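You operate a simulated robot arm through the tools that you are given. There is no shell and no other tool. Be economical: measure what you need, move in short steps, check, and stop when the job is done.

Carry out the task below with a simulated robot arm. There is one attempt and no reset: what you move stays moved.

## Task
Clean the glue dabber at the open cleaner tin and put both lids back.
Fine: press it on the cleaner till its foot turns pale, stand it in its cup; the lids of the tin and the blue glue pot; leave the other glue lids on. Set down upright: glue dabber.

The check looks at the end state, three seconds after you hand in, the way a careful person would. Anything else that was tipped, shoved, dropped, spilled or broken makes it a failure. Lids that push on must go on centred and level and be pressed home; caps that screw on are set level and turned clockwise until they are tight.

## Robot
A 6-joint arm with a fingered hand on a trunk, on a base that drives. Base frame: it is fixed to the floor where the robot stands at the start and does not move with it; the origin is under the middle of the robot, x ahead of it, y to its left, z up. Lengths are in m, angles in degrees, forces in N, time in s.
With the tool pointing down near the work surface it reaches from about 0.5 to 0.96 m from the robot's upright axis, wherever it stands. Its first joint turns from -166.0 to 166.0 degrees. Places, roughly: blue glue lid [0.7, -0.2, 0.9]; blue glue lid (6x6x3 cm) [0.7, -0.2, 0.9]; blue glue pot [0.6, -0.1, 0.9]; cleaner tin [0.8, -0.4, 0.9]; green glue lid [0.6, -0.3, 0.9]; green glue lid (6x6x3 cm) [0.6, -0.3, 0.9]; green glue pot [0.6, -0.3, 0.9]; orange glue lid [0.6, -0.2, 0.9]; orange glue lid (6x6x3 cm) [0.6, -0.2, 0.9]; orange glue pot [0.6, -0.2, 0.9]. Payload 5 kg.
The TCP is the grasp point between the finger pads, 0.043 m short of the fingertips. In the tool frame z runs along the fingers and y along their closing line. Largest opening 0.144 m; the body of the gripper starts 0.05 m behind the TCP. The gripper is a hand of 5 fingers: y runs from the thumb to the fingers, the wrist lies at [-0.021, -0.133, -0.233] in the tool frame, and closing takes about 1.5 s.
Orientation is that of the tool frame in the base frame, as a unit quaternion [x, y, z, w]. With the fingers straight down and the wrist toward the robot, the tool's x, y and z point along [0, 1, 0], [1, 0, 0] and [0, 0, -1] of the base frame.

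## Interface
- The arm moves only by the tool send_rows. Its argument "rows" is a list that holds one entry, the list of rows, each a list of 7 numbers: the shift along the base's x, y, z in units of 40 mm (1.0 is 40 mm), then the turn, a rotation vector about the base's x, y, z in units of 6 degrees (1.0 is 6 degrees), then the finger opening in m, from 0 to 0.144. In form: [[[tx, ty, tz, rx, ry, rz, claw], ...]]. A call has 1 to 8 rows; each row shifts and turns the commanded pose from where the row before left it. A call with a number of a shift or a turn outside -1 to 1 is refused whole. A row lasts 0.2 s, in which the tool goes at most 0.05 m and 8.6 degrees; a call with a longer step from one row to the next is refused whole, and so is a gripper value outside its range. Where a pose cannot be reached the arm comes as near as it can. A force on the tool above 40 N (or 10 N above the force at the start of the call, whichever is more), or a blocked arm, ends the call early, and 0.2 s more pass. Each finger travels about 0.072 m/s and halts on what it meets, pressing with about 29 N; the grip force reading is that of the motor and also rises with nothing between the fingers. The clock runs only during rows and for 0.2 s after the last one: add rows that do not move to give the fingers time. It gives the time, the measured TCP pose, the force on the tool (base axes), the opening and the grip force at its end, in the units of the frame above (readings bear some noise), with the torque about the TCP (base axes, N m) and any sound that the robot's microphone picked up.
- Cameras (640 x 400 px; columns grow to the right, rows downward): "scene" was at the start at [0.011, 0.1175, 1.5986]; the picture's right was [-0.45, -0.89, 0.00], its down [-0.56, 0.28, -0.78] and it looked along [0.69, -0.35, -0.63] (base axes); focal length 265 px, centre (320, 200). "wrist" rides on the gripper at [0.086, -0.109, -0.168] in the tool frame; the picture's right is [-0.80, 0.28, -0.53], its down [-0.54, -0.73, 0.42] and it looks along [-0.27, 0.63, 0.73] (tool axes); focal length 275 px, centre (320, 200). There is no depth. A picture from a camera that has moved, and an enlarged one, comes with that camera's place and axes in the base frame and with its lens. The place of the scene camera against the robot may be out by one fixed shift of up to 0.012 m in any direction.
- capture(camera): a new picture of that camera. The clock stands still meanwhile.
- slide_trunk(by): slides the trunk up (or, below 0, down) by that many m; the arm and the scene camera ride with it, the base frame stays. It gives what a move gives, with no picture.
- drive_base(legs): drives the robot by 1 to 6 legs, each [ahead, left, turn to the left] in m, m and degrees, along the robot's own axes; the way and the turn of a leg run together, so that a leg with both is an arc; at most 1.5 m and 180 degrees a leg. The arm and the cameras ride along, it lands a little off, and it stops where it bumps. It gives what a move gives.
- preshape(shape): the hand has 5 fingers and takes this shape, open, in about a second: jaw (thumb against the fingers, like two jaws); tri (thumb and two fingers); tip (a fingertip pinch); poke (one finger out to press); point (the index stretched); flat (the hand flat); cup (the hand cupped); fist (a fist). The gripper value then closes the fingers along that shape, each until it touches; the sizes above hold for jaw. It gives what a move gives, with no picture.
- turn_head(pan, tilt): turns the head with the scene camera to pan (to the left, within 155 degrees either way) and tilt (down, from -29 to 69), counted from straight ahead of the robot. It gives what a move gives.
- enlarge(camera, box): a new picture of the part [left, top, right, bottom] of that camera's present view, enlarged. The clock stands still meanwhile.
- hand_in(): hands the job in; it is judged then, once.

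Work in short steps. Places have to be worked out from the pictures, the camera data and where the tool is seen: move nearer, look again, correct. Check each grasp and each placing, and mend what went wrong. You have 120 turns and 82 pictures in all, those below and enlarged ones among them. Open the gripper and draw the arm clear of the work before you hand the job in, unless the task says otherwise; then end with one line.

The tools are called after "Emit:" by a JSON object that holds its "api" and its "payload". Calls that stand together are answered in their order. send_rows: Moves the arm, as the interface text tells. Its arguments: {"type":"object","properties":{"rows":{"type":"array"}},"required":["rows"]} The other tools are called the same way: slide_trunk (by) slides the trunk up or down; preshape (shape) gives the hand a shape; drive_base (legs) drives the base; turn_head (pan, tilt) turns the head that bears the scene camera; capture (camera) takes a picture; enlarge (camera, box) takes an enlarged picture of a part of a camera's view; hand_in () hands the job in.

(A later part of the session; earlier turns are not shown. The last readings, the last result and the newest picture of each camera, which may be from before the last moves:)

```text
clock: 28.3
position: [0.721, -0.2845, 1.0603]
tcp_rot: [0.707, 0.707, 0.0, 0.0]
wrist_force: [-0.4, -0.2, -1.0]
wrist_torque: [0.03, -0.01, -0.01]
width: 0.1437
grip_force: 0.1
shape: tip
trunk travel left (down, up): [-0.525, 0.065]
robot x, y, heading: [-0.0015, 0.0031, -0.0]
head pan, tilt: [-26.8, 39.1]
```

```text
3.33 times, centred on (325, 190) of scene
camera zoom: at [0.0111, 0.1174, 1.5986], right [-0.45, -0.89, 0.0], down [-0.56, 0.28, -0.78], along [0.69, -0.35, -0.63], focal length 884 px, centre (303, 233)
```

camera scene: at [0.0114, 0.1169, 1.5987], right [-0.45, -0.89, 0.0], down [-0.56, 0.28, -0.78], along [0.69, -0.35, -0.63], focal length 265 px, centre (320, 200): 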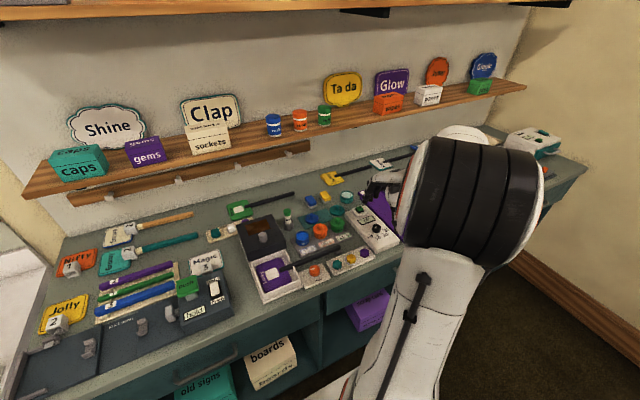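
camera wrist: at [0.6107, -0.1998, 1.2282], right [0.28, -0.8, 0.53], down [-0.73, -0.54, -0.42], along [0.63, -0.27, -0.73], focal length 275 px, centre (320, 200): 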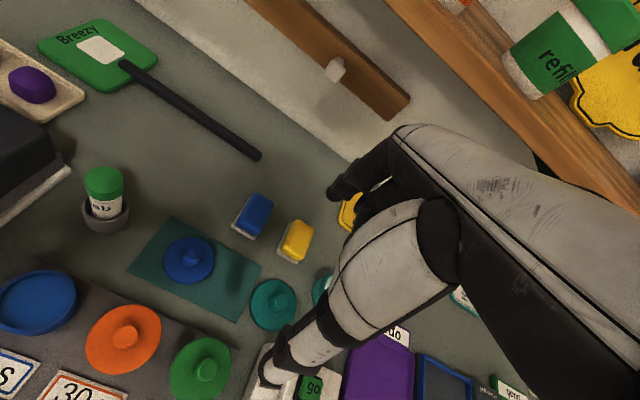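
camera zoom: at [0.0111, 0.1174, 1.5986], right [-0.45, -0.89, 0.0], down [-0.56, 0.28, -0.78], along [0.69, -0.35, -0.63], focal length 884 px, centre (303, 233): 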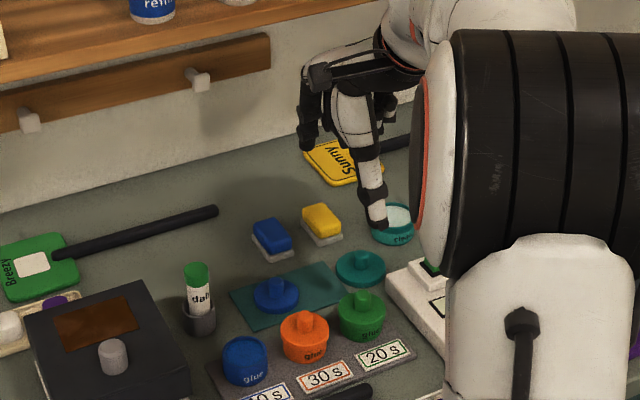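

I close the pinch in the air to see its geometry.

Emit:
{"api": "send_rows", "payload": {"rows": [[[0, 0, 0, 0, 0, 0, 0.1], [0, 0, 0, 0, 0, 0, 0.07], [0, 0, 0, 0, 0, 0, 0.04], [0, 0, 0, 0, 0, 0, 0.03], [0, 0, 0, 0, 0, 0, 0.03]]]}}

Emit:
{"api": "enlarge", "payload": {"camera": "wrist", "box": [230, 150, 430, 390]}}

Emit:
{"api": "enlarge", "payload": {"camera": "scene", "box": [300, 130, 400, 230]}}

```text
clock: 29.5
position: [0.7202, -0.2842, 1.0606]
tcp_rot: [0.707, 0.707, 0.0, 0.0]
wrist_force: [-0.8, 0.2, 0.7]
wrist_torque: [-0.02, -0.01, -0.03]
width: 0.0308
grip_force: 0.1
shape: tip
trunk travel left (down, up): [-0.525, 0.065]
robot x, y, heading: [-0.0004, 0.0008, 0.2]
head pan, tilt: [-26.8, 39.1]
```

```text
1.67 times, centred on (330, 270) of wrist
camera zoom: at [0.6107, -0.2, 1.2282], right [0.28, -0.8, 0.53], down [-0.73, -0.54, -0.42], along [0.63, -0.27, -0.73], focal length 459 px, centre (303, 83)
```

zoom: 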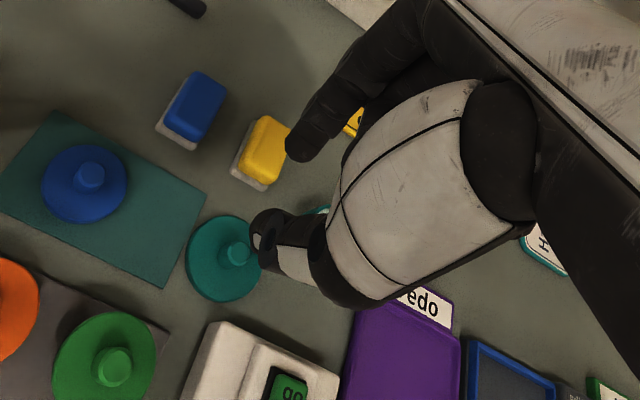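

```text
4.00 times, centred on (350, 180) of scene
camera zoom: at [0.0112, 0.1174, 1.5986], right [-0.45, -0.89, 0.0], down [-0.56, 0.28, -0.78], along [0.69, -0.35, -0.63], focal length 1061 px, centre (200, 280)
```

zoom: 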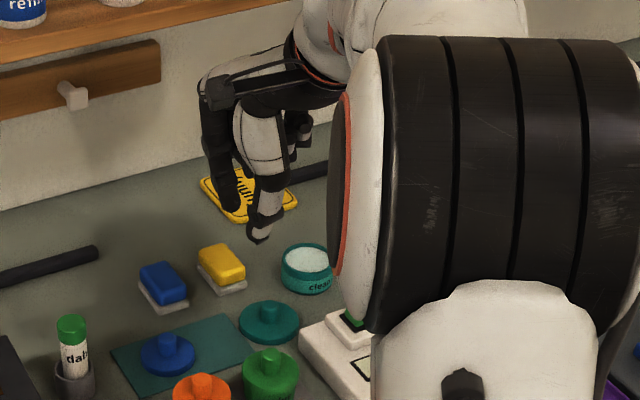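

The pinch is thumb+index with tips near the TCP axis, other fingers curled away. I open to 0.05, move over the tin-lid knob (~0.719, -0.322) and descend to tips ~20 mm above the knob.

Emit:
{"api": "send_rows", "payload": {"rows": [[[0, -0.45, 0, 0, 0, 0, 0.05], [0, -0.4, 0, 0, 0, 0, 0.05], [0, 0, -0.7, 0, 0, 0, 0.05], [0, 0, -0.7, 0, 0, 0, 0.05], [0, 0, -0.6, 0, 0, 0, 0.05], [0, 0, 0, 0, 0, 0, 0.05]]]}}

Emit:
{"api": "enlarge", "payload": {"camera": "wrist", "box": [230, 150, 430, 320]}}

Emit:
{"api": "enlarge", "payload": {"camera": "scene", "box": [300, 150, 380, 230]}}

```text
clock: 30.9
position: [0.7206, -0.3162, 0.979]
tcp_rot: [0.707, 0.707, 0.0, 0.0]
wrist_force: [-0.6, 0.6, 0.7]
wrist_torque: [0.0, 0.0, 0.01]
width: 0.0498
grip_force: 0.2
shape: tip
trunk travel left (down, up): [-0.525, 0.065]
robot x, y, heading: [-0.0005, 0.0019, -0.0]
head pan, tilt: [-26.8, 39.1]
```

```text
2.35 times, centred on (330, 235) of wrist
camera zoom: at [0.6108, -0.2319, 1.1463], right [0.28, -0.8, 0.53], down [-0.73, -0.54, -0.42], along [0.63, -0.27, -0.73], focal length 648 px, centre (296, 118)
```

zoom: 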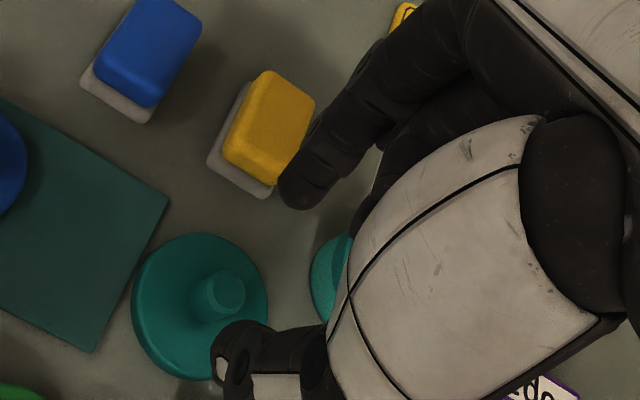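

```text
5.00 times, centred on (340, 190) of scene
camera zoom: at [0.0113, 0.1173, 1.5986], right [-0.45, -0.89, 0.0], down [-0.56, 0.28, -0.78], along [0.69, -0.35, -0.63], focal length 1326 px, centre (220, 250)
```

zoom: 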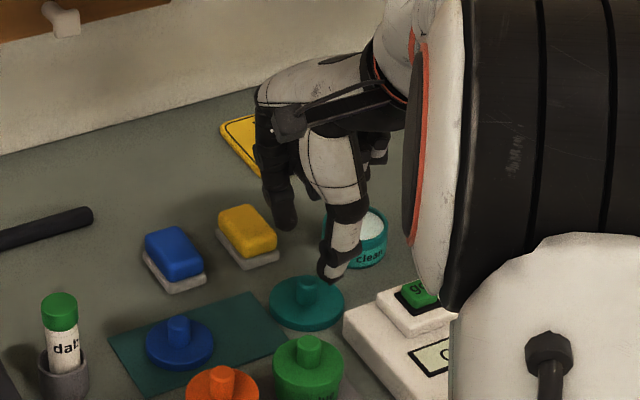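

Knob centre ≈ (0.7175, -0.3195); pinch midpoint is ≈ (0.722, -0.3215). I shift (-4, +2) mm and lower 30 mm.

Emit:
{"api": "send_rows", "payload": {"rows": [[[-0.1, 0.05, 0, 0, 0, 0, 0.05], [0, 0, -0.4, 0, 0, 0, 0.05], [0, 0, -0.35, 0, 0, 0, 0.05], [0, 0, 0, 0, 0, 0, 0.05]]]}}

Emit:
{"api": "enlarge", "payload": {"camera": "wrist", "box": [230, 150, 430, 320]}}

Emit:
{"api": "enlarge", "payload": {"camera": "scene", "box": [300, 150, 380, 230]}}

```text
clock: 31.9
position: [0.7144, -0.3148, 0.9503]
tcp_rot: [0.707, 0.707, 0.0, 0.001]
wrist_force: [0.4, 0.2, 0.6]
wrist_torque: [0.01, 0.01, -0.03]
width: 0.0495
grip_force: 0.0
shape: tip
trunk travel left (down, up): [-0.525, 0.065]
robot x, y, heading: [0.0032, -0.0021, -0.1]
head pan, tilt: [-26.8, 39.1]
```

```text
2.35 times, centred on (330, 235) of wrist
camera zoom: at [0.605, -0.23, 1.1174], right [0.28, -0.8, 0.53], down [-0.73, -0.54, -0.42], along [0.63, -0.27, -0.73], focal length 648 px, centre (296, 118)
```

zoom: 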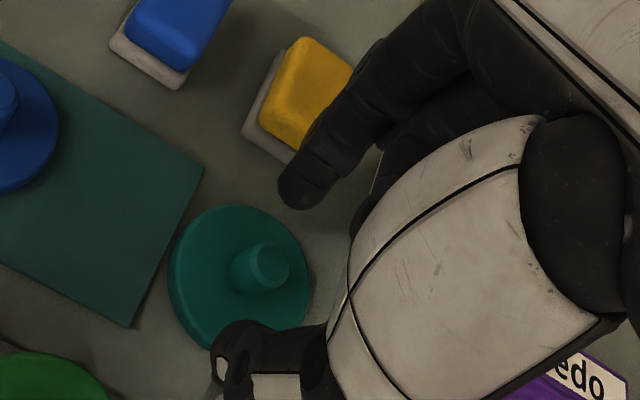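

```text
5.00 times, centred on (340, 190) of scene
camera zoom: at [0.0111, 0.1174, 1.5986], right [-0.45, -0.89, 0.0], down [-0.56, 0.28, -0.78], along [0.69, -0.35, -0.63], focal length 1326 px, centre (220, 250)
```

zoom: 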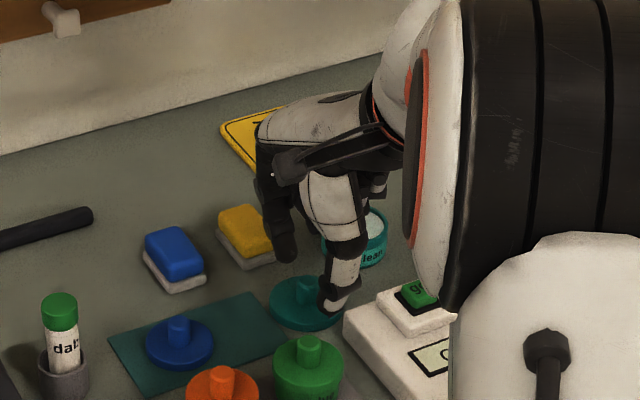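

Alignment within 3 mm; nudge +2 mm in x and go down in small steps watching for contact with the disc.

Emit:
{"api": "send_rows", "payload": {"rows": [[[0.06, 0, -0.15, 0, 0, 0, 0.05], [0, 0, 0, 0, 0, 0, 0.05]]]}}

Emit:
{"api": "send_rows", "payload": {"rows": [[[0, 0, -0.06, 0, 0, 0, 0.05], [0, 0, -0.06, 0, 0, 0, 0.05], [0, 0, 0, 0, 0, 0, 0.05]]]}}

Emit:
{"api": "enlarge", "payload": {"camera": "scene", "box": [310, 180, 370, 230]}}

```text
clock: 32.5
position: [0.7164, -0.3157, 0.9431]
tcp_rot: [0.708, 0.707, 0.0, 0.0]
wrist_force: [0.0, 0.4, 0.0]
wrist_torque: [0.0, 0.02, 0.0]
width: 0.0497
grip_force: 0.1
shape: tip
trunk travel left (down, up): [-0.525, 0.065]
robot x, y, heading: [0.0019, -0.003, 0.2]
head pan, tilt: [-26.8, 39.1]
```

```text
clock: 33.3
position: [0.7169, -0.3147, 0.9396]
tcp_rot: [0.707, 0.707, 0.0, 0.0]
wrist_force: [1.2, 1.1, 0.0]
wrist_torque: [0.05, -0.04, -0.06]
width: 0.0498
grip_force: 0.0
shape: tip
trunk travel left (down, up): [-0.525, 0.065]
robot x, y, heading: [-0.0029, 0.0014, 0.0]
head pan, tilt: [-26.8, 39.1]
```

```text
8.00 times, centred on (340, 205) of scene
camera zoom: at [0.0112, 0.1176, 1.5986], right [-0.45, -0.89, 0.0], down [-0.56, 0.28, -0.78], along [0.69, -0.35, -0.63], focal length 2122 px, centre (160, 160)
```

zoom: 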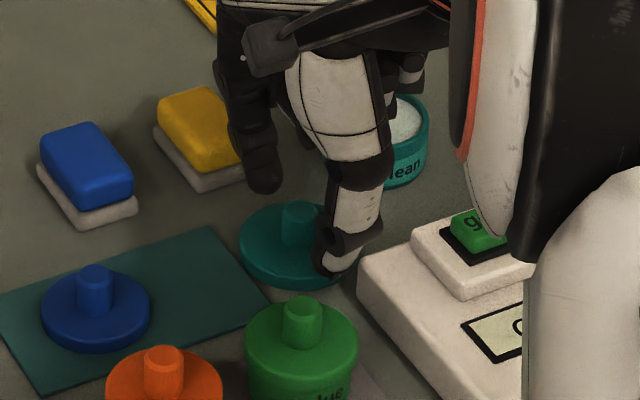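

Tips are beside the knob, just above the disc. I close the pinch.

Emit:
{"api": "send_rows", "payload": {"rows": [[[0, 0, 0, 0, 0, 0, 0.04], [0, 0, 0, 0, 0, 0, 0.03], [0, 0, 0, 0, 0, 0, 0.02], [0, 0, 0, 0, 0, 0, 0.01], [0, 0, 0, 0, 0, 0, 0.005], [0, 0, 0, 0, 0, 0, 0.005], [0, 0, 0, 0, 0, 0, 0.005]]]}}

Emit:
{"api": "enlarge", "payload": {"camera": "scene", "box": [310, 180, 370, 230]}}

Emit:
{"api": "enlarge", "payload": {"camera": "wrist", "box": [230, 150, 430, 320]}}

```text
clock: 34.9
position: [0.717, -0.3167, 0.9396]
tcp_rot: [0.707, 0.708, 0.0, 0.0]
wrist_force: [0.6, -0.4, 0.5]
wrist_torque: [0.01, 0.01, 0.0]
width: 0.0128
grip_force: 29.0
shape: tip
trunk travel left (down, up): [-0.525, 0.065]
robot x, y, heading: [0.0032, 0.0026, -0.1]
head pan, tilt: [-26.8, 39.1]
```

```text
8.00 times, centred on (340, 205) of scene
camera zoom: at [0.0112, 0.1174, 1.5986], right [-0.45, -0.89, 0.0], down [-0.56, 0.28, -0.78], along [0.69, -0.35, -0.63], focal length 2122 px, centre (160, 160)
```

zoom: 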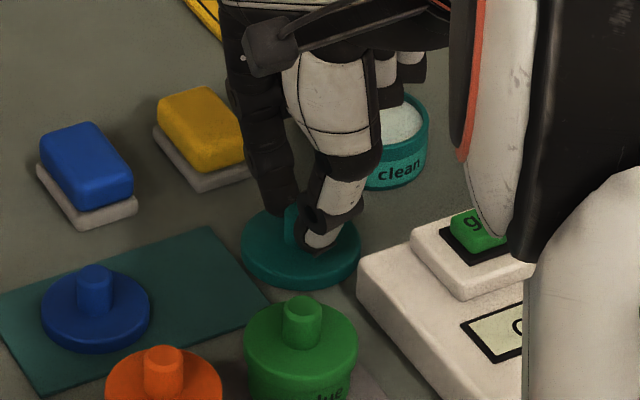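

```text
2.35 times, centred on (330, 235) of wrist
camera zoom: at [0.6068, -0.2308, 1.1068], right [0.28, -0.8, 0.53], down [-0.73, -0.54, -0.42], along [0.63, -0.27, -0.73], focal length 648 px, centre (296, 118)
```

zoom: 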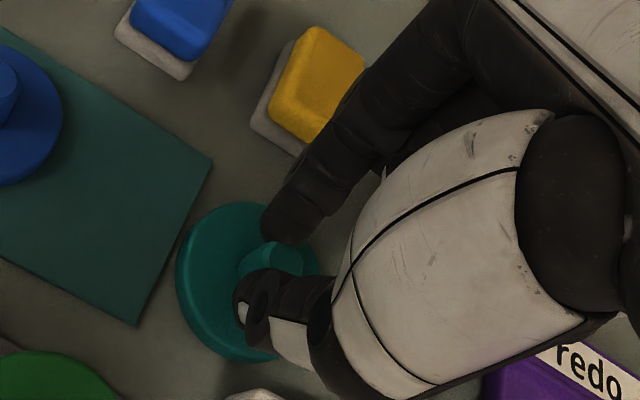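

The knob is gripped. I lift 45 mm and check the lid hangs level.

Emit:
{"api": "send_rows", "payload": {"rows": [[[0, 0, 0.25, 0, 0, 0, 0.005], [0, 0, 0.4, 0, 0, 0, 0.005], [0, 0, 0.5, 0, 0, 0, 0.005], [0, 0, 0.3, 0, 0, 0, 0.005], [0, 0, 0, 0, 0, 0, 0.005]]]}}

Emit:
{"api": "enlarge", "payload": {"camera": "scene", "box": [310, 165, 370, 215]}}

Emit:
{"api": "enlarge", "payload": {"camera": "wrist", "box": [230, 150, 430, 320]}}

```text
clock: 36.1
position: [0.7168, -0.3146, 0.998]
tcp_rot: [0.707, 0.707, 0.0, 0.0]
wrist_force: [0.6, 0.5, -0.3]
wrist_torque: [0.0, 0.01, 0.01]
width: 0.0129
grip_force: 28.9
shape: tip
trunk travel left (down, up): [-0.525, 0.065]
robot x, y, heading: [-0.0015, 0.002, -0.2]
head pan, tilt: [-26.8, 39.1]
```

```text
8.00 times, centred on (340, 190) of scene
camera zoom: at [0.0112, 0.1174, 1.5986], right [-0.45, -0.89, 0.0], down [-0.56, 0.28, -0.78], along [0.69, -0.35, -0.63], focal length 2122 px, centre (160, 280)
```

zoom: 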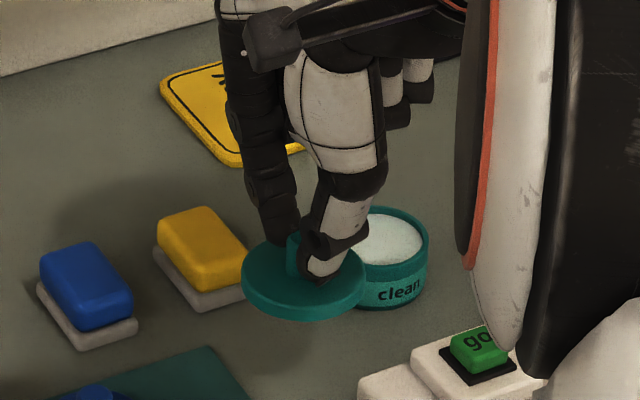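

```text
2.35 times, centred on (330, 235) of wrist
camera zoom: at [0.6078, -0.23, 1.1653], right [0.28, -0.8, 0.53], down [-0.73, -0.54, -0.42], along [0.63, -0.27, -0.73], focal length 648 px, centre (296, 118)
```

zoom: 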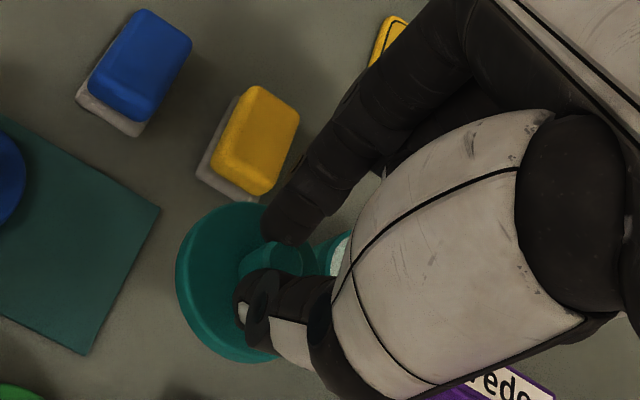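

Lid is held, level. Tin centre ≈ (0.766, -0.394); I move the lid over it at this height and compare.

Emit:
{"api": "send_rows", "payload": {"rows": [[[0.4, -0.62, 0, 0, 0, 0, 0.005], [0.4, -0.62, 0, 0, 0, 0, 0.005], [0.42, -0.64, 0, 0, 0, 0, 0.005], [0, 0, 0, 0, 0, 0, 0.005]]]}}

Emit:
{"api": "enlarge", "payload": {"camera": "scene", "box": [315, 160, 375, 210]}}

Emit:
{"api": "enlarge", "payload": {"camera": "wrist", "box": [230, 150, 430, 320]}}

```text
clock: 37.1
position: [0.7661, -0.3889, 0.9956]
tcp_rot: [0.706, 0.708, 0.0, 0.0]
wrist_force: [-0.6, 0.3, -0.8]
wrist_torque: [0.03, 0.01, -0.03]
width: 0.0128
grip_force: 28.7
shape: tip
trunk travel left (down, up): [-0.525, 0.065]
robot x, y, heading: [-0.0003, -0.0008, -0.1]
head pan, tilt: [-26.8, 39.1]
```

```text
8.00 times, centred on (345, 185) of scene
camera zoom: at [0.0113, 0.1172, 1.5986], right [-0.45, -0.89, 0.0], down [-0.56, 0.28, -0.78], along [0.69, -0.35, -0.63], focal length 2122 px, centre (120, 320)
```

zoom: 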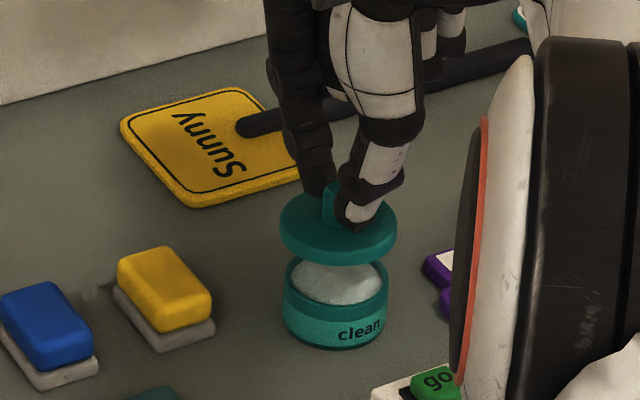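

```text
2.35 times, centred on (330, 235) of wrist
camera zoom: at [0.6572, -0.3038, 1.1639], right [0.28, -0.8, 0.53], down [-0.73, -0.54, -0.42], along [0.63, -0.27, -0.73], focal length 648 px, centre (296, 118)
```

zoom: 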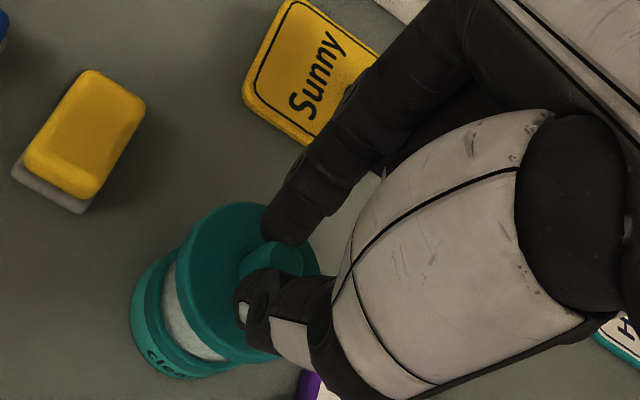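

Lateral alignment in the scene view is within 1 mm; wrist view agrees. I lower 20 mm and compare again closely.

Emit:
{"api": "send_rows", "payload": {"rows": [[[0, 0, -0.3, 0, 0, 0, 0.005], [0, 0, -0.2, 0, 0, 0, 0.005], [0, 0, 0, 0, 0, 0, 0.005]]]}}

Emit:
{"api": "enlarge", "payload": {"camera": "scene", "box": [330, 170, 366, 200]}}

Emit:
{"api": "enlarge", "payload": {"camera": "wrist", "box": [250, 210, 350, 310]}}

```text
clock: 37.9
position: [0.7659, -0.3885, 0.9768]
tcp_rot: [0.706, 0.708, 0.001, 0.0]
wrist_force: [0.0, -0.8, -0.5]
wrist_torque: [0.0, 0.0, 0.0]
width: 0.013
grip_force: 29.0
shape: tip
trunk travel left (down, up): [-0.525, 0.065]
robot x, y, heading: [-0.0023, -0.0023, 0.1]
head pan, tilt: [-26.8, 39.1]
```

```text
13.33 times, centred on (348, 185) of scene
camera zoom: at [0.0112, 0.1174, 1.5986], right [-0.45, -0.89, 0.0], down [-0.56, 0.28, -0.78], along [0.69, -0.35, -0.63], focal length 3537 px, centre (-53, 400)
```

zoom: 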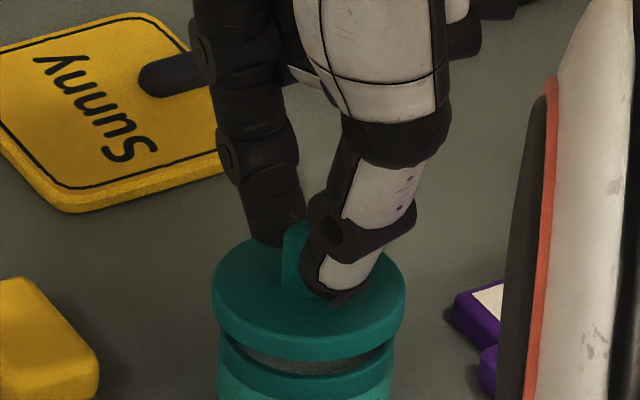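

```text
4.00 times, centred on (300, 260) of wrist
camera zoom: at [0.6567, -0.3041, 1.1442], right [0.28, -0.8, 0.53], down [-0.73, -0.54, -0.42], along [0.63, -0.27, -0.73], focal length 1101 px, centre (400, -40)
```

zoom: 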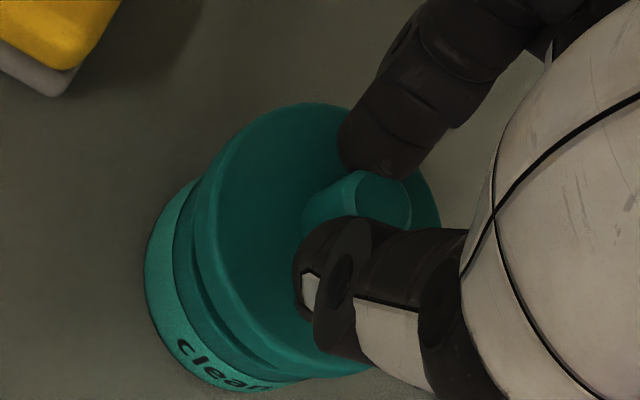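

Both centres match and about 10 mm remain. I lower slowly until contact.

Emit:
{"api": "send_rows", "payload": {"rows": [[[0, 0, -0.1, 0, 0, 0, 0.005], [0, 0, -0.06, 0, 0, 0, 0.005], [0, 0, 0, 0, 0, 0, 0.005]]]}}

Emit:
{"api": "send_rows", "payload": {"rows": [[[0, 0, -0.05, 0, 0, 0, 0.005], [0, 0, -0.05, 0, 0, 0, 0.005], [0, 0, 0, 0, 0, 0, 0.005]]]}}

Emit:
{"api": "enlarge", "payload": {"camera": "scene", "box": [330, 175, 366, 205]}}

```text
clock: 38.7
position: [0.7656, -0.3894, 0.9705]
tcp_rot: [0.707, 0.707, 0.0, 0.0]
wrist_force: [-0.1, 0.5, 0.1]
wrist_torque: [-0.02, 0.01, 0.01]
width: 0.0128
grip_force: 28.8
shape: tip
trunk travel left (down, up): [-0.525, 0.065]
robot x, y, heading: [0.001, -0.0008, -0.2]
head pan, tilt: [-26.8, 39.1]
```

```text
clock: 39.5
position: [0.7648, -0.3887, 0.9668]
tcp_rot: [0.707, 0.707, 0.0, -0.001]
wrist_force: [-0.4, 0.2, -0.2]
wrist_torque: [-0.03, 0.0, -0.02]
width: 0.0129
grip_force: 29.1
shape: tip
trunk travel left (down, up): [-0.525, 0.065]
robot x, y, heading: [-0.0021, -0.002, -0.2]
head pan, tilt: [-26.8, 39.1]
```

```text
13.33 times, centred on (348, 190) of scene
camera zoom: at [0.0112, 0.1174, 1.5986], right [-0.45, -0.89, 0.0], down [-0.56, 0.28, -0.78], along [0.69, -0.35, -0.63], focal length 3537 px, centre (-53, 333)
```

zoom: 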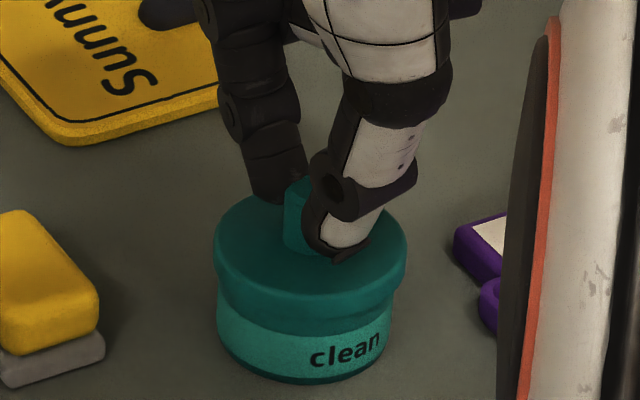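

The lid is ~1.5 mm right of tin centre in this view. I correct that and continue down until force builds.

Emit:
{"api": "send_rows", "payload": {"rows": [[[0.018, 0.033, -0.03, 0, 0, 0, 0.005], [0, 0, -0.04, 0, 0, 0, 0.005], [0, 0, 0, 0, 0, 0, 0.005]]]}}

Emit:
{"api": "send_rows", "payload": {"rows": [[[0, 0, -0.05, 0, 0, 0, 0.005], [0, 0, 0, 0, 0, 0, 0.005], [0, 0, 0, 0, 0, 0, 0.005]]]}}

```text
clock: 40.3
position: [0.7671, -0.3886, 0.9648]
tcp_rot: [0.707, 0.707, 0.0, 0.0]
wrist_force: [-1.0, -1.0, 0.5]
wrist_torque: [-0.04, 0.15, -0.01]
width: 0.0129
grip_force: 29.1
shape: tip
trunk travel left (down, up): [-0.525, 0.065]
robot x, y, heading: [0.0028, 0.0018, 0.0]
head pan, tilt: [-26.8, 39.1]
```

```text
clock: 41.1
position: [0.7647, -0.3872, 0.963]
tcp_rot: [0.707, 0.707, 0.0, 0.0]
wrist_force: [-4.3, -1.6, 1.8]
wrist_torque: [-0.13, 0.18, -0.05]
width: 0.0127
grip_force: 29.5
shape: tip
trunk travel left (down, up): [-0.525, 0.065]
robot x, y, heading: [0.0009, -0.0011, -0.1]
head pan, tilt: [-26.8, 39.1]
```

Light contact with a sideways -x force, so the lid is slightly too far in +x. I look before pressing.

Emit:
{"api": "enlarge", "payload": {"camera": "scene", "box": [330, 175, 366, 205]}}

Emit:
{"api": "enlarge", "payload": {"camera": "wrist", "box": [250, 210, 350, 310]}}

```text
13.33 times, centred on (348, 190) of scene
camera zoom: at [0.0106, 0.1173, 1.5986], right [-0.45, -0.89, 0.0], down [-0.56, 0.28, -0.78], along [0.69, -0.35, -0.63], focal length 3537 px, centre (-53, 333)
```

zoom: 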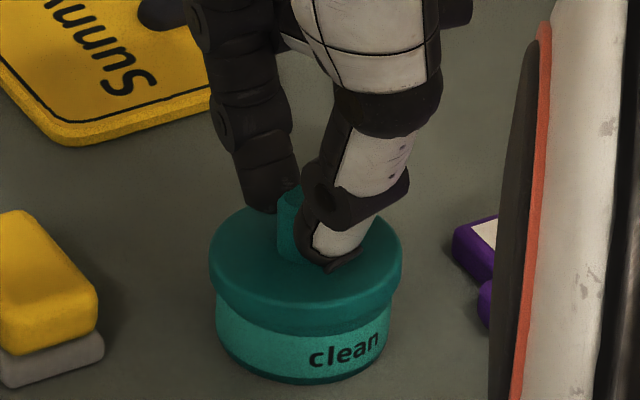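

```text
4.00 times, centred on (300, 260) of wrist
camera zoom: at [0.6568, -0.3029, 1.1314], right [0.28, -0.8, 0.53], down [-0.73, -0.54, -0.42], along [0.63, -0.27, -0.73], focal length 1101 px, centre (400, -40)
```

zoom: 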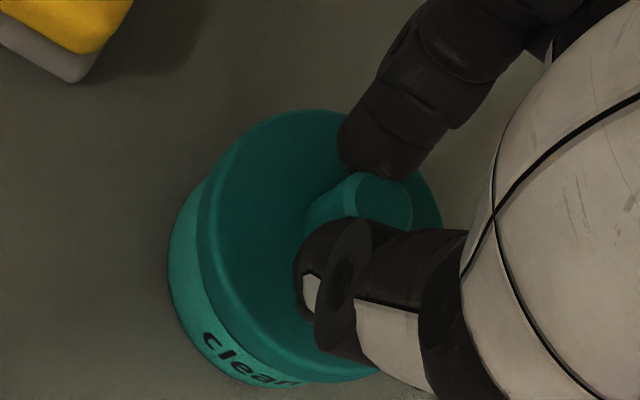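

Almost seated and near centred. I nudge -1.5 mm in x and press further down in small steps.

Emit:
{"api": "send_rows", "payload": {"rows": [[[-0.04, 0.01, 0, 0, 0, 0, 0.005], [0, 0, -0.05, 0, 0, 0, 0.005], [0, 0, 0, 0, 0, 0, 0.005]]]}}

Emit:
{"api": "send_rows", "payload": {"rows": [[[0, 0, -0.05, 0, 0, 0, 0.005], [0, 0, 0, 0, 0, 0, 0.005], [0, 0, 0, 0, 0, 0, 0.005]]]}}

```text
clock: 41.9
position: [0.765, -0.3878, 0.9613]
tcp_rot: [0.707, 0.707, 0.0, 0.002]
wrist_force: [-3.0, -2.7, 6.8]
wrist_torque: [-0.08, 0.03, -0.04]
width: 0.0127
grip_force: 29.1
shape: tip
trunk travel left (down, up): [-0.525, 0.065]
robot x, y, heading: [-0.0008, 0.0013, -0.0]
head pan, tilt: [-26.8, 39.1]
heard: snap
```

```text
clock: 42.7
position: [0.7643, -0.3884, 0.9612]
tcp_rot: [0.707, 0.707, 0.0, 0.002]
wrist_force: [-1.8, -4.6, 16.7]
wrist_torque: [-0.16, -0.02, -0.08]
width: 0.013
grip_force: 28.7
shape: tip
trunk travel left (down, up): [-0.525, 0.065]
robot x, y, heading: [-0.0001, 0.0009, 0.3]
head pan, tilt: [-26.8, 39.1]
```

A snap: the lid is home. I relieve the load, open, and raise straight up.

Emit:
{"api": "send_rows", "payload": {"rows": [[[0, 0, 0.06, 0, 0, 0, 0.005], [0, 0, 0, 0, 0, 0, 0.03], [0, 0, 0, 0, 0, 0, 0.05], [0, 0, 0, 0, 0, 0, 0.055], [0, 0, 0, 0, 0, 0, 0.055], [0, 0, 0.5, 0, 0, 0, 0.055], [0, 0, 0.8, 0, 0, 0, 0.055], [0, 0, 0.8, 0, 0, 0, 0.055]]]}}

Emit:
{"api": "capture", "payload": {"camera": "wrist"}}

Emit:
{"api": "enlarge", "payload": {"camera": "scene", "box": [310, 160, 376, 215]}}

```text
clock: 44.5
position: [0.7629, -0.3905, 1.0428]
tcp_rot: [0.707, 0.707, -0.001, 0.0]
wrist_force: [-0.6, -0.1, -0.2]
wrist_torque: [-0.01, -0.03, 0.03]
width: 0.0549
grip_force: 0.0
shape: tip
trunk travel left (down, up): [-0.525, 0.065]
robot x, y, heading: [0.0021, 0.0007, 0.0]
head pan, tilt: [-26.8, 39.1]
```

```text
28 pictures are left
camera wrist: at [0.6532, -0.305, 1.2108], right [0.28, -0.8, 0.53], down [-0.73, -0.54, -0.42], along [0.63, -0.27, -0.73], focal length 275 px, centre (320, 200)
```

wrist: 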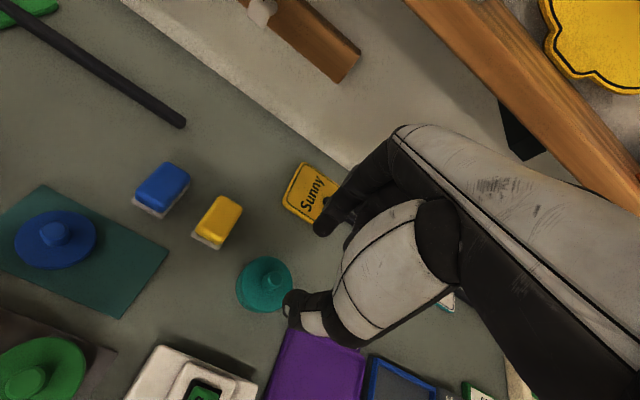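

```text
7.27 times, centred on (343, 188) of scene
camera zoom: at [0.0109, 0.1175, 1.5986], right [-0.45, -0.89, 0.0], down [-0.56, 0.28, -0.78], along [0.69, -0.35, -0.63], focal length 1929 px, centre (153, 291)
```

zoom: 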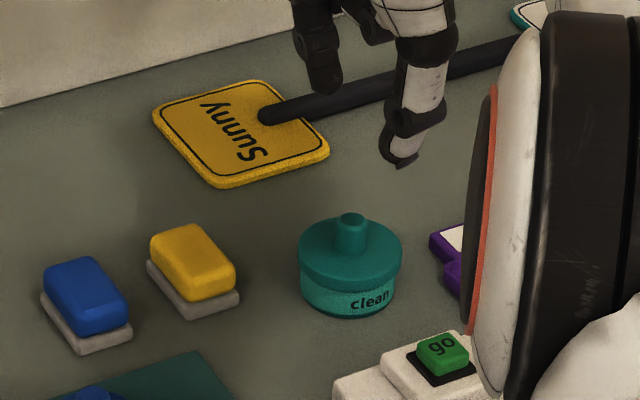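

Tin lid is on, level and centred. Now the blue lid, knob ≈ (0.718, -0.199): I move over it and down to tips ~25 mm above.

Emit:
{"api": "send_rows", "payload": {"rows": [[[-0.23, 0.97, 0, 0, 0, 0, 0.055], [-0.23, 0.97, 0, 0, 0, 0, 0.055], [-0.23, 0.97, 0, 0, 0, 0, 0.055], [-0.23, 0.97, 0, 0, 0, 0, 0.055], [-0.23, 0.97, 0, 0, 0, 0, 0.052], [0, 0, -0.8, 0, 0, 0, 0.05], [0, 0, -0.8, 0, 0, 0, 0.05], [0, 0, 0, 0, 0, 0, 0.05]]]}}

Emit:
{"api": "enlarge", "payload": {"camera": "wrist", "box": [230, 150, 430, 320]}}

```text
clock: 46.3
position: [0.7214, -0.1948, 0.9802]
tcp_rot: [0.708, 0.707, 0.0, -0.001]
wrist_force: [-0.2, -0.3, -0.2]
wrist_torque: [-0.03, 0.02, 0.01]
width: 0.0506
grip_force: 0.0
shape: tip
trunk travel left (down, up): [-0.525, 0.065]
robot x, y, heading: [0.0002, -0.0015, 0.0]
head pan, tilt: [-26.8, 39.1]
```

```text
2.35 times, centred on (330, 235) of wrist
camera zoom: at [0.6119, -0.1103, 1.1481], right [0.28, -0.8, 0.53], down [-0.73, -0.54, -0.42], along [0.63, -0.27, -0.73], focal length 648 px, centre (296, 118)
```

zoom: 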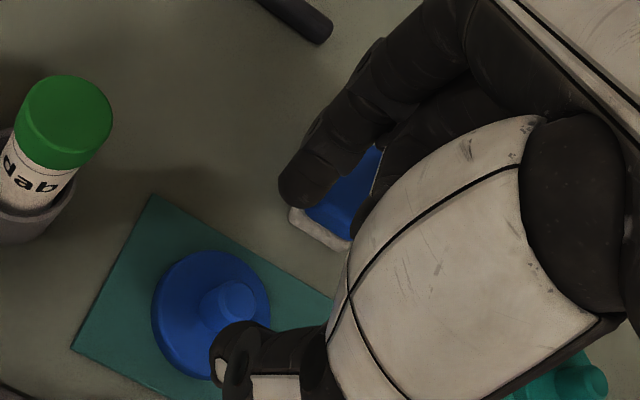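

Knob reads (0.720, -0.204); I shift (-3, -5) mm, narrow slightly, and lower 28 mm, then check.

Emit:
{"api": "send_rows", "payload": {"rows": [[[-0.07, -0.12, 0, 0, 0, 0, 0.046], [0, 0, -0.35, 0, 0, 0, 0.046], [0, 0, -0.35, 0, 0, 0, 0.046], [0, 0, 0, 0, 0, 0, 0.046]]]}}

Emit:
{"api": "enlarge", "payload": {"camera": "wrist", "box": [230, 150, 430, 320]}}

Emit:
{"api": "enlarge", "payload": {"camera": "scene", "box": [290, 175, 350, 225]}}

```text
clock: 47.3
position: [0.7177, -0.1999, 0.9524]
tcp_rot: [0.707, 0.707, 0.0, 0.0]
wrist_force: [-1.0, 0.9, -0.1]
wrist_torque: [0.01, 0.01, -0.01]
width: 0.0469
grip_force: 0.0
shape: tip
trunk travel left (down, up): [-0.525, 0.065]
robot x, y, heading: [-0.0007, -0.0042, 0.1]
head pan, tilt: [-26.8, 39.1]
```

```text
2.35 times, centred on (330, 235) of wrist
camera zoom: at [0.6075, -0.1146, 1.1208], right [0.28, -0.8, 0.53], down [-0.73, -0.54, -0.42], along [0.63, -0.27, -0.73], focal length 648 px, centre (296, 118)
```

zoom: 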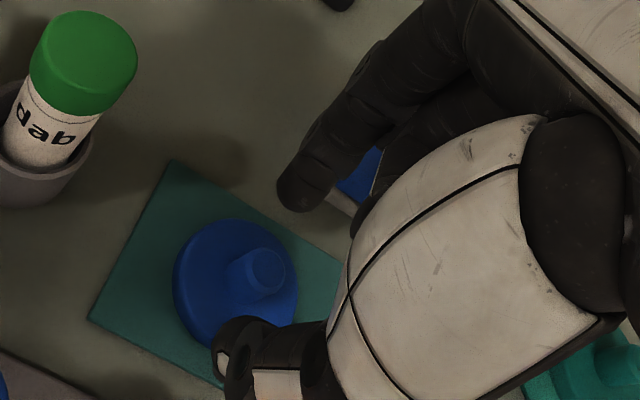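

```text
8.00 times, centred on (320, 200) of scene
camera zoom: at [0.0112, 0.1174, 1.5986], right [-0.45, -0.89, 0.0], down [-0.56, 0.28, -0.78], along [0.69, -0.35, -0.63], focal length 2122 px, centre (320, 200)
```

zoom: 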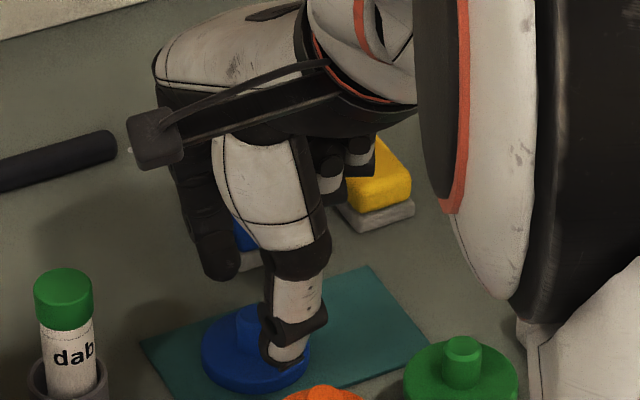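

Same relative alignment as the successful tin-lid grasp. I lower the last 11 mm gently, then close.

Emit:
{"api": "send_rows", "payload": {"rows": [[[0.03, 0, -0.12, 0, 0, 0, 0.046], [0, 0, -0.1, 0, 0, 0, 0.046], [0, 0, -0.06, 0, 0, 0, 0.046], [0, 0, 0, 0, 0, 0, 0.046]]]}}

Emit:
{"api": "send_rows", "payload": {"rows": [[[0, 0, 0, 0, 0, 0, 0.036], [0, 0, 0, 0, 0, 0, 0.026], [0, 0, 0, 0, 0, 0, 0.016], [0, 0, 0, 0, 0, 0, 0.008], [0, 0, 0, 0, 0, 0, 0.005], [0, 0, 0, 0, 0, 0, 0.005], [0, 0, 0, 0, 0, 0, 0.005]]]}}

Emit:
{"api": "enlarge", "payload": {"camera": "wrist", "box": [230, 150, 430, 320]}}

```text
clock: 48.3
position: [0.7171, -0.1982, 0.941]
tcp_rot: [0.707, 0.707, 0.0, 0.0]
wrist_force: [0.1, -0.1, -0.7]
wrist_torque: [0.01, 0.0, -0.01]
width: 0.047
grip_force: 0.1
shape: tip
trunk travel left (down, up): [-0.525, 0.065]
robot x, y, heading: [-0.0015, -0.0018, 0.1]
head pan, tilt: [-26.8, 39.1]
```

```text
clock: 49.9
position: [0.7175, -0.1995, 0.9409]
tcp_rot: [0.707, 0.707, 0.0, 0.0]
wrist_force: [-0.4, -0.1, 0.7]
wrist_torque: [0.0, 0.01, -0.03]
width: 0.0112
grip_force: 29.3
shape: tip
trunk travel left (down, up): [-0.525, 0.065]
robot x, y, heading: [-0.0032, 0.0024, 0.1]
head pan, tilt: [-26.8, 39.1]
```

```text
2.35 times, centred on (330, 235) of wrist
camera zoom: at [0.6079, -0.1139, 1.1089], right [0.28, -0.8, 0.53], down [-0.73, -0.54, -0.42], along [0.63, -0.27, -0.73], focal length 648 px, centre (296, 118)
```

zoom: 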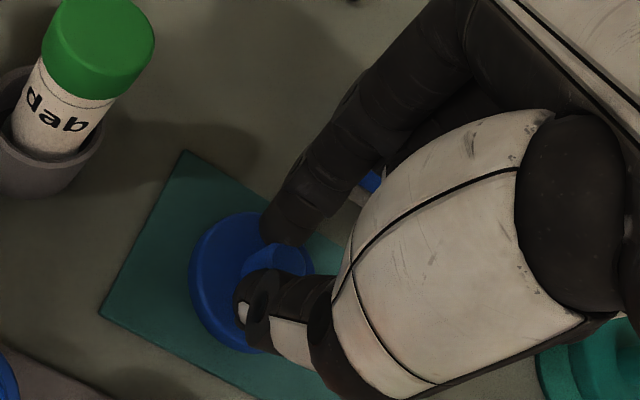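

Gripped (0.0112, 29 N). I lift to z≈1.03, move back in x first (clear of the dabber), then left to above the blue pot ≈(0.628, -0.120).

Emit:
{"api": "send_rows", "payload": {"rows": [[[0, 0, 0.35, 0, 0, 0, 0.005], [0, 0, 0.9, 0, 0, 0, 0.005], [0, 0, 0.95, 0, 0, 0, 0.005], [-0.73, 0, 0, 0, 0, 0, 0.005], [-0.73, 0, 0, 0, 0, 0, 0.005], [-0.73, 0, 0, 0, 0, 0, 0.005], [0, 0.5, 0, 0, 0, 0, 0.005], [0, 0, 0, 0, 0, 0, 0.005]]]}}

Emit:
{"api": "capture", "payload": {"camera": "wrist"}}

Emit:
{"api": "enlarge", "payload": {"camera": "scene", "box": [270, 180, 360, 260]}}

```text
clock: 51.7
position: [0.6276, -0.1802, 1.029]
tcp_rot: [0.707, 0.707, 0.0, 0.0]
wrist_force: [-0.2, -0.1, -0.9]
wrist_torque: [-0.02, -0.01, -0.03]
width: 0.0113
grip_force: 28.9
shape: tip
trunk travel left (down, up): [-0.525, 0.065]
robot x, y, heading: [0.0004, -0.0, -0.1]
head pan, tilt: [-26.8, 39.1]
```

```text
22 pictures are left
camera wrist: at [0.5177, -0.0939, 1.1968], right [0.28, -0.8, 0.53], down [-0.73, -0.54, -0.42], along [0.63, -0.27, -0.73], focal length 275 px, centre (320, 200)
```

wrist: 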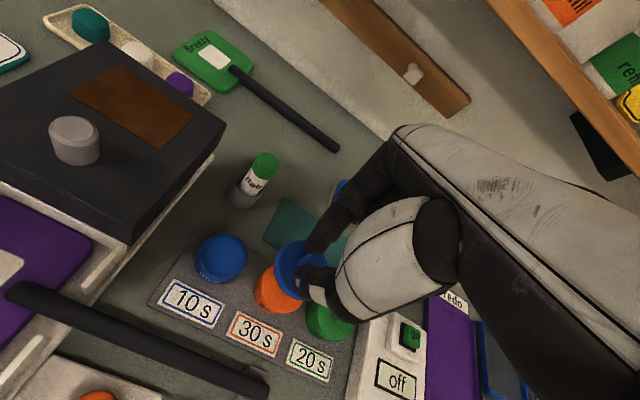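

```text
5.00 times, centred on (315, 220) of scene
camera zoom: at [0.0114, 0.1177, 1.5986], right [-0.45, -0.89, 0.0], down [-0.56, 0.28, -0.78], along [0.69, -0.35, -0.63], focal length 1326 px, centre (345, 100)
```

zoom: 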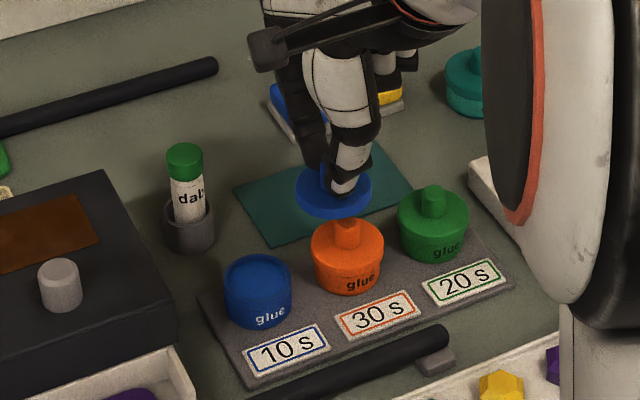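

Blue pot ≈ (0.628, -0.120). Using the tin's seating offset, target TCP ≈ (0.6265, -0.114). I move there at this height and compare.

Emit:
{"api": "send_rows", "payload": {"rows": [[[0, 0.8, 0, 0, 0, 0, 0.005], [-0.02, 0.85, 0, 0, 0, 0, 0.005], [0, 0, -0.4, 0, 0, 0, 0.005], [0, 0, 0, 0, 0, 0, 0.005]]]}}

Emit:
{"api": "enlarge", "payload": {"camera": "wrist", "box": [230, 190, 350, 310]}}

Emit:
{"api": "enlarge", "payload": {"camera": "scene", "box": [280, 200, 334, 245]}}

```text
clock: 52.7
position: [0.6287, -0.1147, 1.0146]
tcp_rot: [0.707, 0.707, 0.0, 0.0]
wrist_force: [0.7, -1.6, -0.9]
wrist_torque: [-0.01, 0.01, -0.03]
width: 0.0114
grip_force: 29.3
shape: tip
trunk travel left (down, up): [-0.525, 0.065]
robot x, y, heading: [-0.0047, -0.003, 0.0]
head pan, tilt: [-26.8, 39.1]
```

```text
3.33 times, centred on (290, 250) of wrist
camera zoom: at [0.5192, -0.0301, 1.1826], right [0.28, -0.8, 0.53], down [-0.73, -0.54, -0.42], along [0.63, -0.27, -0.73], focal length 918 px, centre (420, 33)
```

zoom: 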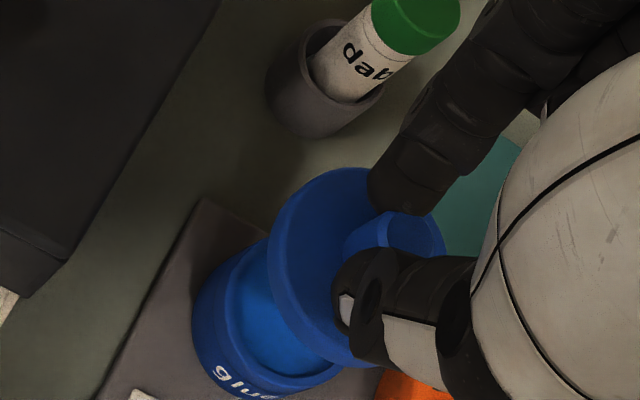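

```text
8.89 times, centred on (307, 222) of scene
camera zoom: at [0.0113, 0.1172, 1.5986], right [-0.45, -0.89, 0.0], down [-0.56, 0.28, -0.78], along [0.69, -0.35, -0.63], focal length 2358 px, centre (436, 0)
```

zoom: 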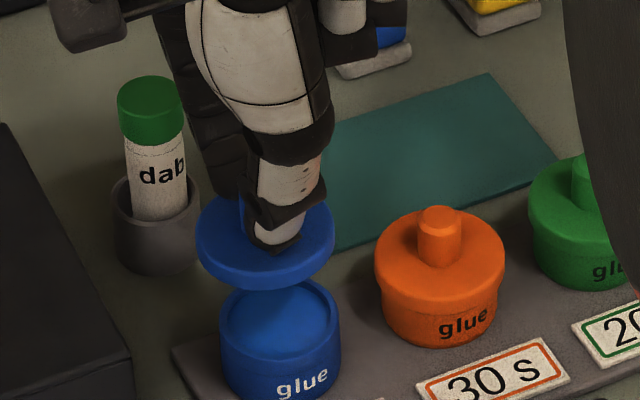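

In the scene view the lid sits ~4 mm left of the pot's centre line. I correct (-2.5, -3.5) mm and lower 20 mm for a closer comparison.

Emit:
{"api": "send_rows", "payload": {"rows": [[[-0.06, -0.09, 0, 0, 0, 0, 0.005], [0, 0, -0.3, 0, 0, 0, 0.005], [0, 0, -0.25, 0, 0, 0, 0.005], [0, 0, 0, 0, 0, 0, 0.005]]]}}

Emit:
{"api": "enlarge", "payload": {"camera": "scene", "box": [288, 210, 324, 240]}}

Emit:
{"api": "enlarge", "payload": {"camera": "wrist", "box": [250, 210, 350, 310]}}

```text
clock: 53.7
position: [0.6257, -0.1183, 0.9913]
tcp_rot: [0.707, 0.707, 0.0, 0.0]
wrist_force: [0.4, -0.1, -0.1]
wrist_torque: [0.04, 0.02, 0.02]
width: 0.0113
grip_force: 29.2
shape: tip
trunk travel left (down, up): [-0.525, 0.065]
robot x, y, heading: [-0.0006, -0.0011, 0.1]
head pan, tilt: [-26.8, 39.1]
```

```text
13.33 times, centred on (306, 225) of scene
camera zoom: at [0.0112, 0.1175, 1.5986], right [-0.45, -0.89, 0.0], down [-0.56, 0.28, -0.78], along [0.69, -0.35, -0.63], focal length 3537 px, centre (507, -133)
```

zoom: 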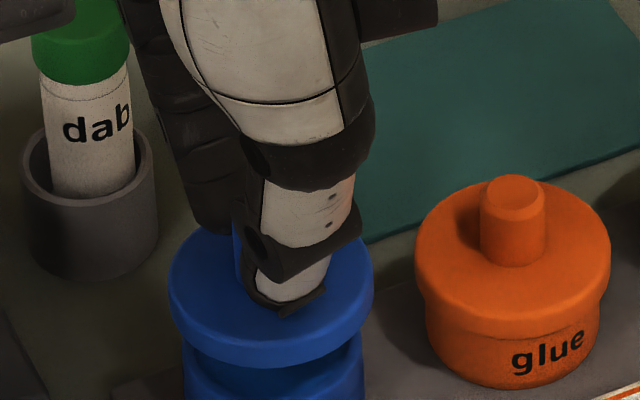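

```text
4.00 times, centred on (300, 260) of wrist
camera zoom: at [0.5167, -0.0332, 1.1589], right [0.28, -0.8, 0.53], down [-0.73, -0.54, -0.42], along [0.63, -0.27, -0.73], focal length 1101 px, centre (400, -40)
```

zoom: 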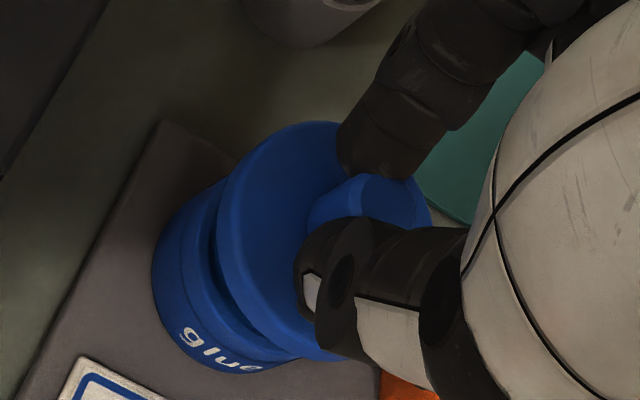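

Centres now agree within ~0.5 mm with ~15 mm left. I lower in small steps until contact.

Emit:
{"api": "send_rows", "payload": {"rows": [[[0, 0, -0.12, 0, 0, 0, 0.005], [0, 0, -0.1, 0, 0, 0, 0.005], [0, 0, 0, 0, 0, 0, 0.005]]]}}

Emit:
{"api": "enlarge", "payload": {"camera": "scene", "box": [288, 215, 324, 245]}}

```text
clock: 54.5
position: [0.6272, -0.1162, 0.9818]
tcp_rot: [0.707, 0.707, -0.001, 0.0]
wrist_force: [0.4, 0.0, -0.6]
wrist_torque: [-0.01, 0.01, 0.0]
width: 0.0113
grip_force: 28.3
shape: tip
trunk travel left (down, up): [-0.525, 0.065]
robot x, y, heading: [0.0003, 0.0028, -0.1]
head pan, tilt: [-26.8, 39.1]
```

```text
13.33 times, centred on (306, 230) of scene
camera zoom: at [0.0111, 0.1175, 1.5986], right [-0.45, -0.89, 0.0], down [-0.56, 0.28, -0.78], along [0.69, -0.35, -0.63], focal length 3537 px, centre (507, -200)
```

zoom: 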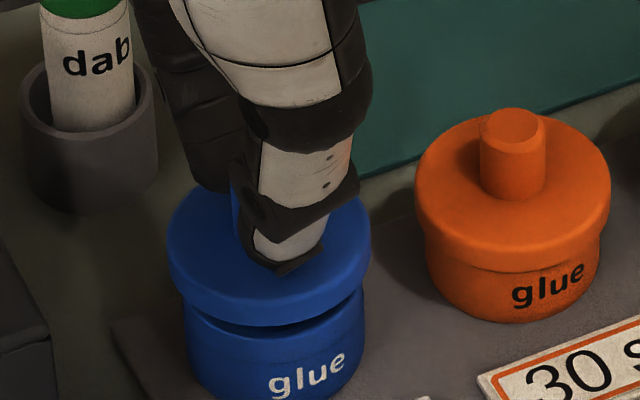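

About 1 mm left of centre, ~6 mm to go. I nudge (-0.5, -1) mm and lower on.

Emit:
{"api": "send_rows", "payload": {"rows": [[[-0.012, -0.025, -0.05, 0, 0, 0, 0.005], [0, 0, -0.05, 0, 0, 0, 0.005], [0, 0, 0, 0, 0, 0, 0.005]]]}}

Emit:
{"api": "send_rows", "payload": {"rows": [[[0, 0, -0.05, 0, 0, 0, 0.005], [0, 0, 0, 0, 0, 0, 0.005], [0, 0, 0, 0, 0, 0, 0.005]]]}}

```text
clock: 55.3
position: [0.6262, -0.1192, 0.9778]
tcp_rot: [0.707, 0.708, 0.0, 0.0]
wrist_force: [-0.3, 0.1, -0.8]
wrist_torque: [0.01, 0.01, 0.01]
width: 0.0113
grip_force: 29.8
shape: tip
trunk travel left (down, up): [-0.525, 0.065]
robot x, y, heading: [-0.0037, 0.0016, 0.0]
head pan, tilt: [-26.8, 39.1]
```

```text
clock: 56.1
position: [0.6272, -0.1177, 0.9757]
tcp_rot: [0.707, 0.707, -0.001, 0.0]
wrist_force: [0.0, -0.2, 0.0]
wrist_torque: [-0.01, 0.0, 0.0]
width: 0.0113
grip_force: 29.2
shape: tip
trunk travel left (down, up): [-0.525, 0.065]
robot x, y, heading: [-0.0024, 0.0015, -0.3]
head pan, tilt: [-26.8, 39.1]
```

No contact yet; continuing 2 mm at a time.

Emit:
{"api": "send_rows", "payload": {"rows": [[[0, 0, -0.05, 0, 0, 0, 0.005], [0, 0, 0, 0, 0, 0, 0.005], [0, 0, 0, 0, 0, 0, 0.005]]]}}

Emit:
{"api": "enlarge", "payload": {"camera": "scene", "box": [288, 215, 324, 245]}}

```text
clock: 56.9
position: [0.6249, -0.1179, 0.9742]
tcp_rot: [0.707, 0.707, 0.0, 0.0]
wrist_force: [-0.9, 0.4, 0.8]
wrist_torque: [0.01, -0.02, 0.01]
width: 0.0116
grip_force: 29.3
shape: tip
trunk travel left (down, up): [-0.525, 0.065]
robot x, y, heading: [-0.0045, -0.0004, -0.2]
head pan, tilt: [-26.8, 39.1]
```

```text
13.33 times, centred on (306, 230) of scene
camera zoom: at [0.0111, 0.1175, 1.5986], right [-0.45, -0.89, 0.0], down [-0.56, 0.28, -0.78], along [0.69, -0.35, -0.63], focal length 3537 px, centre (507, -200)
```

zoom: 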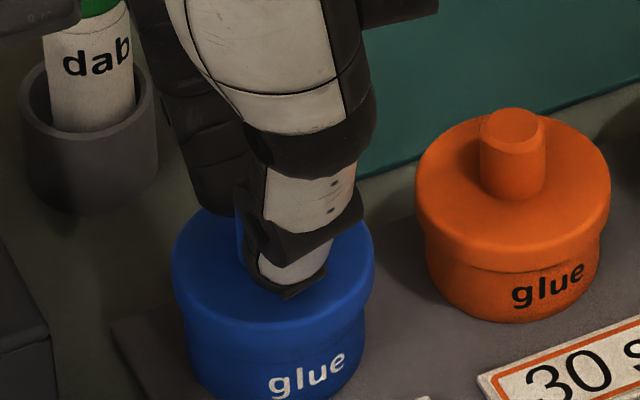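

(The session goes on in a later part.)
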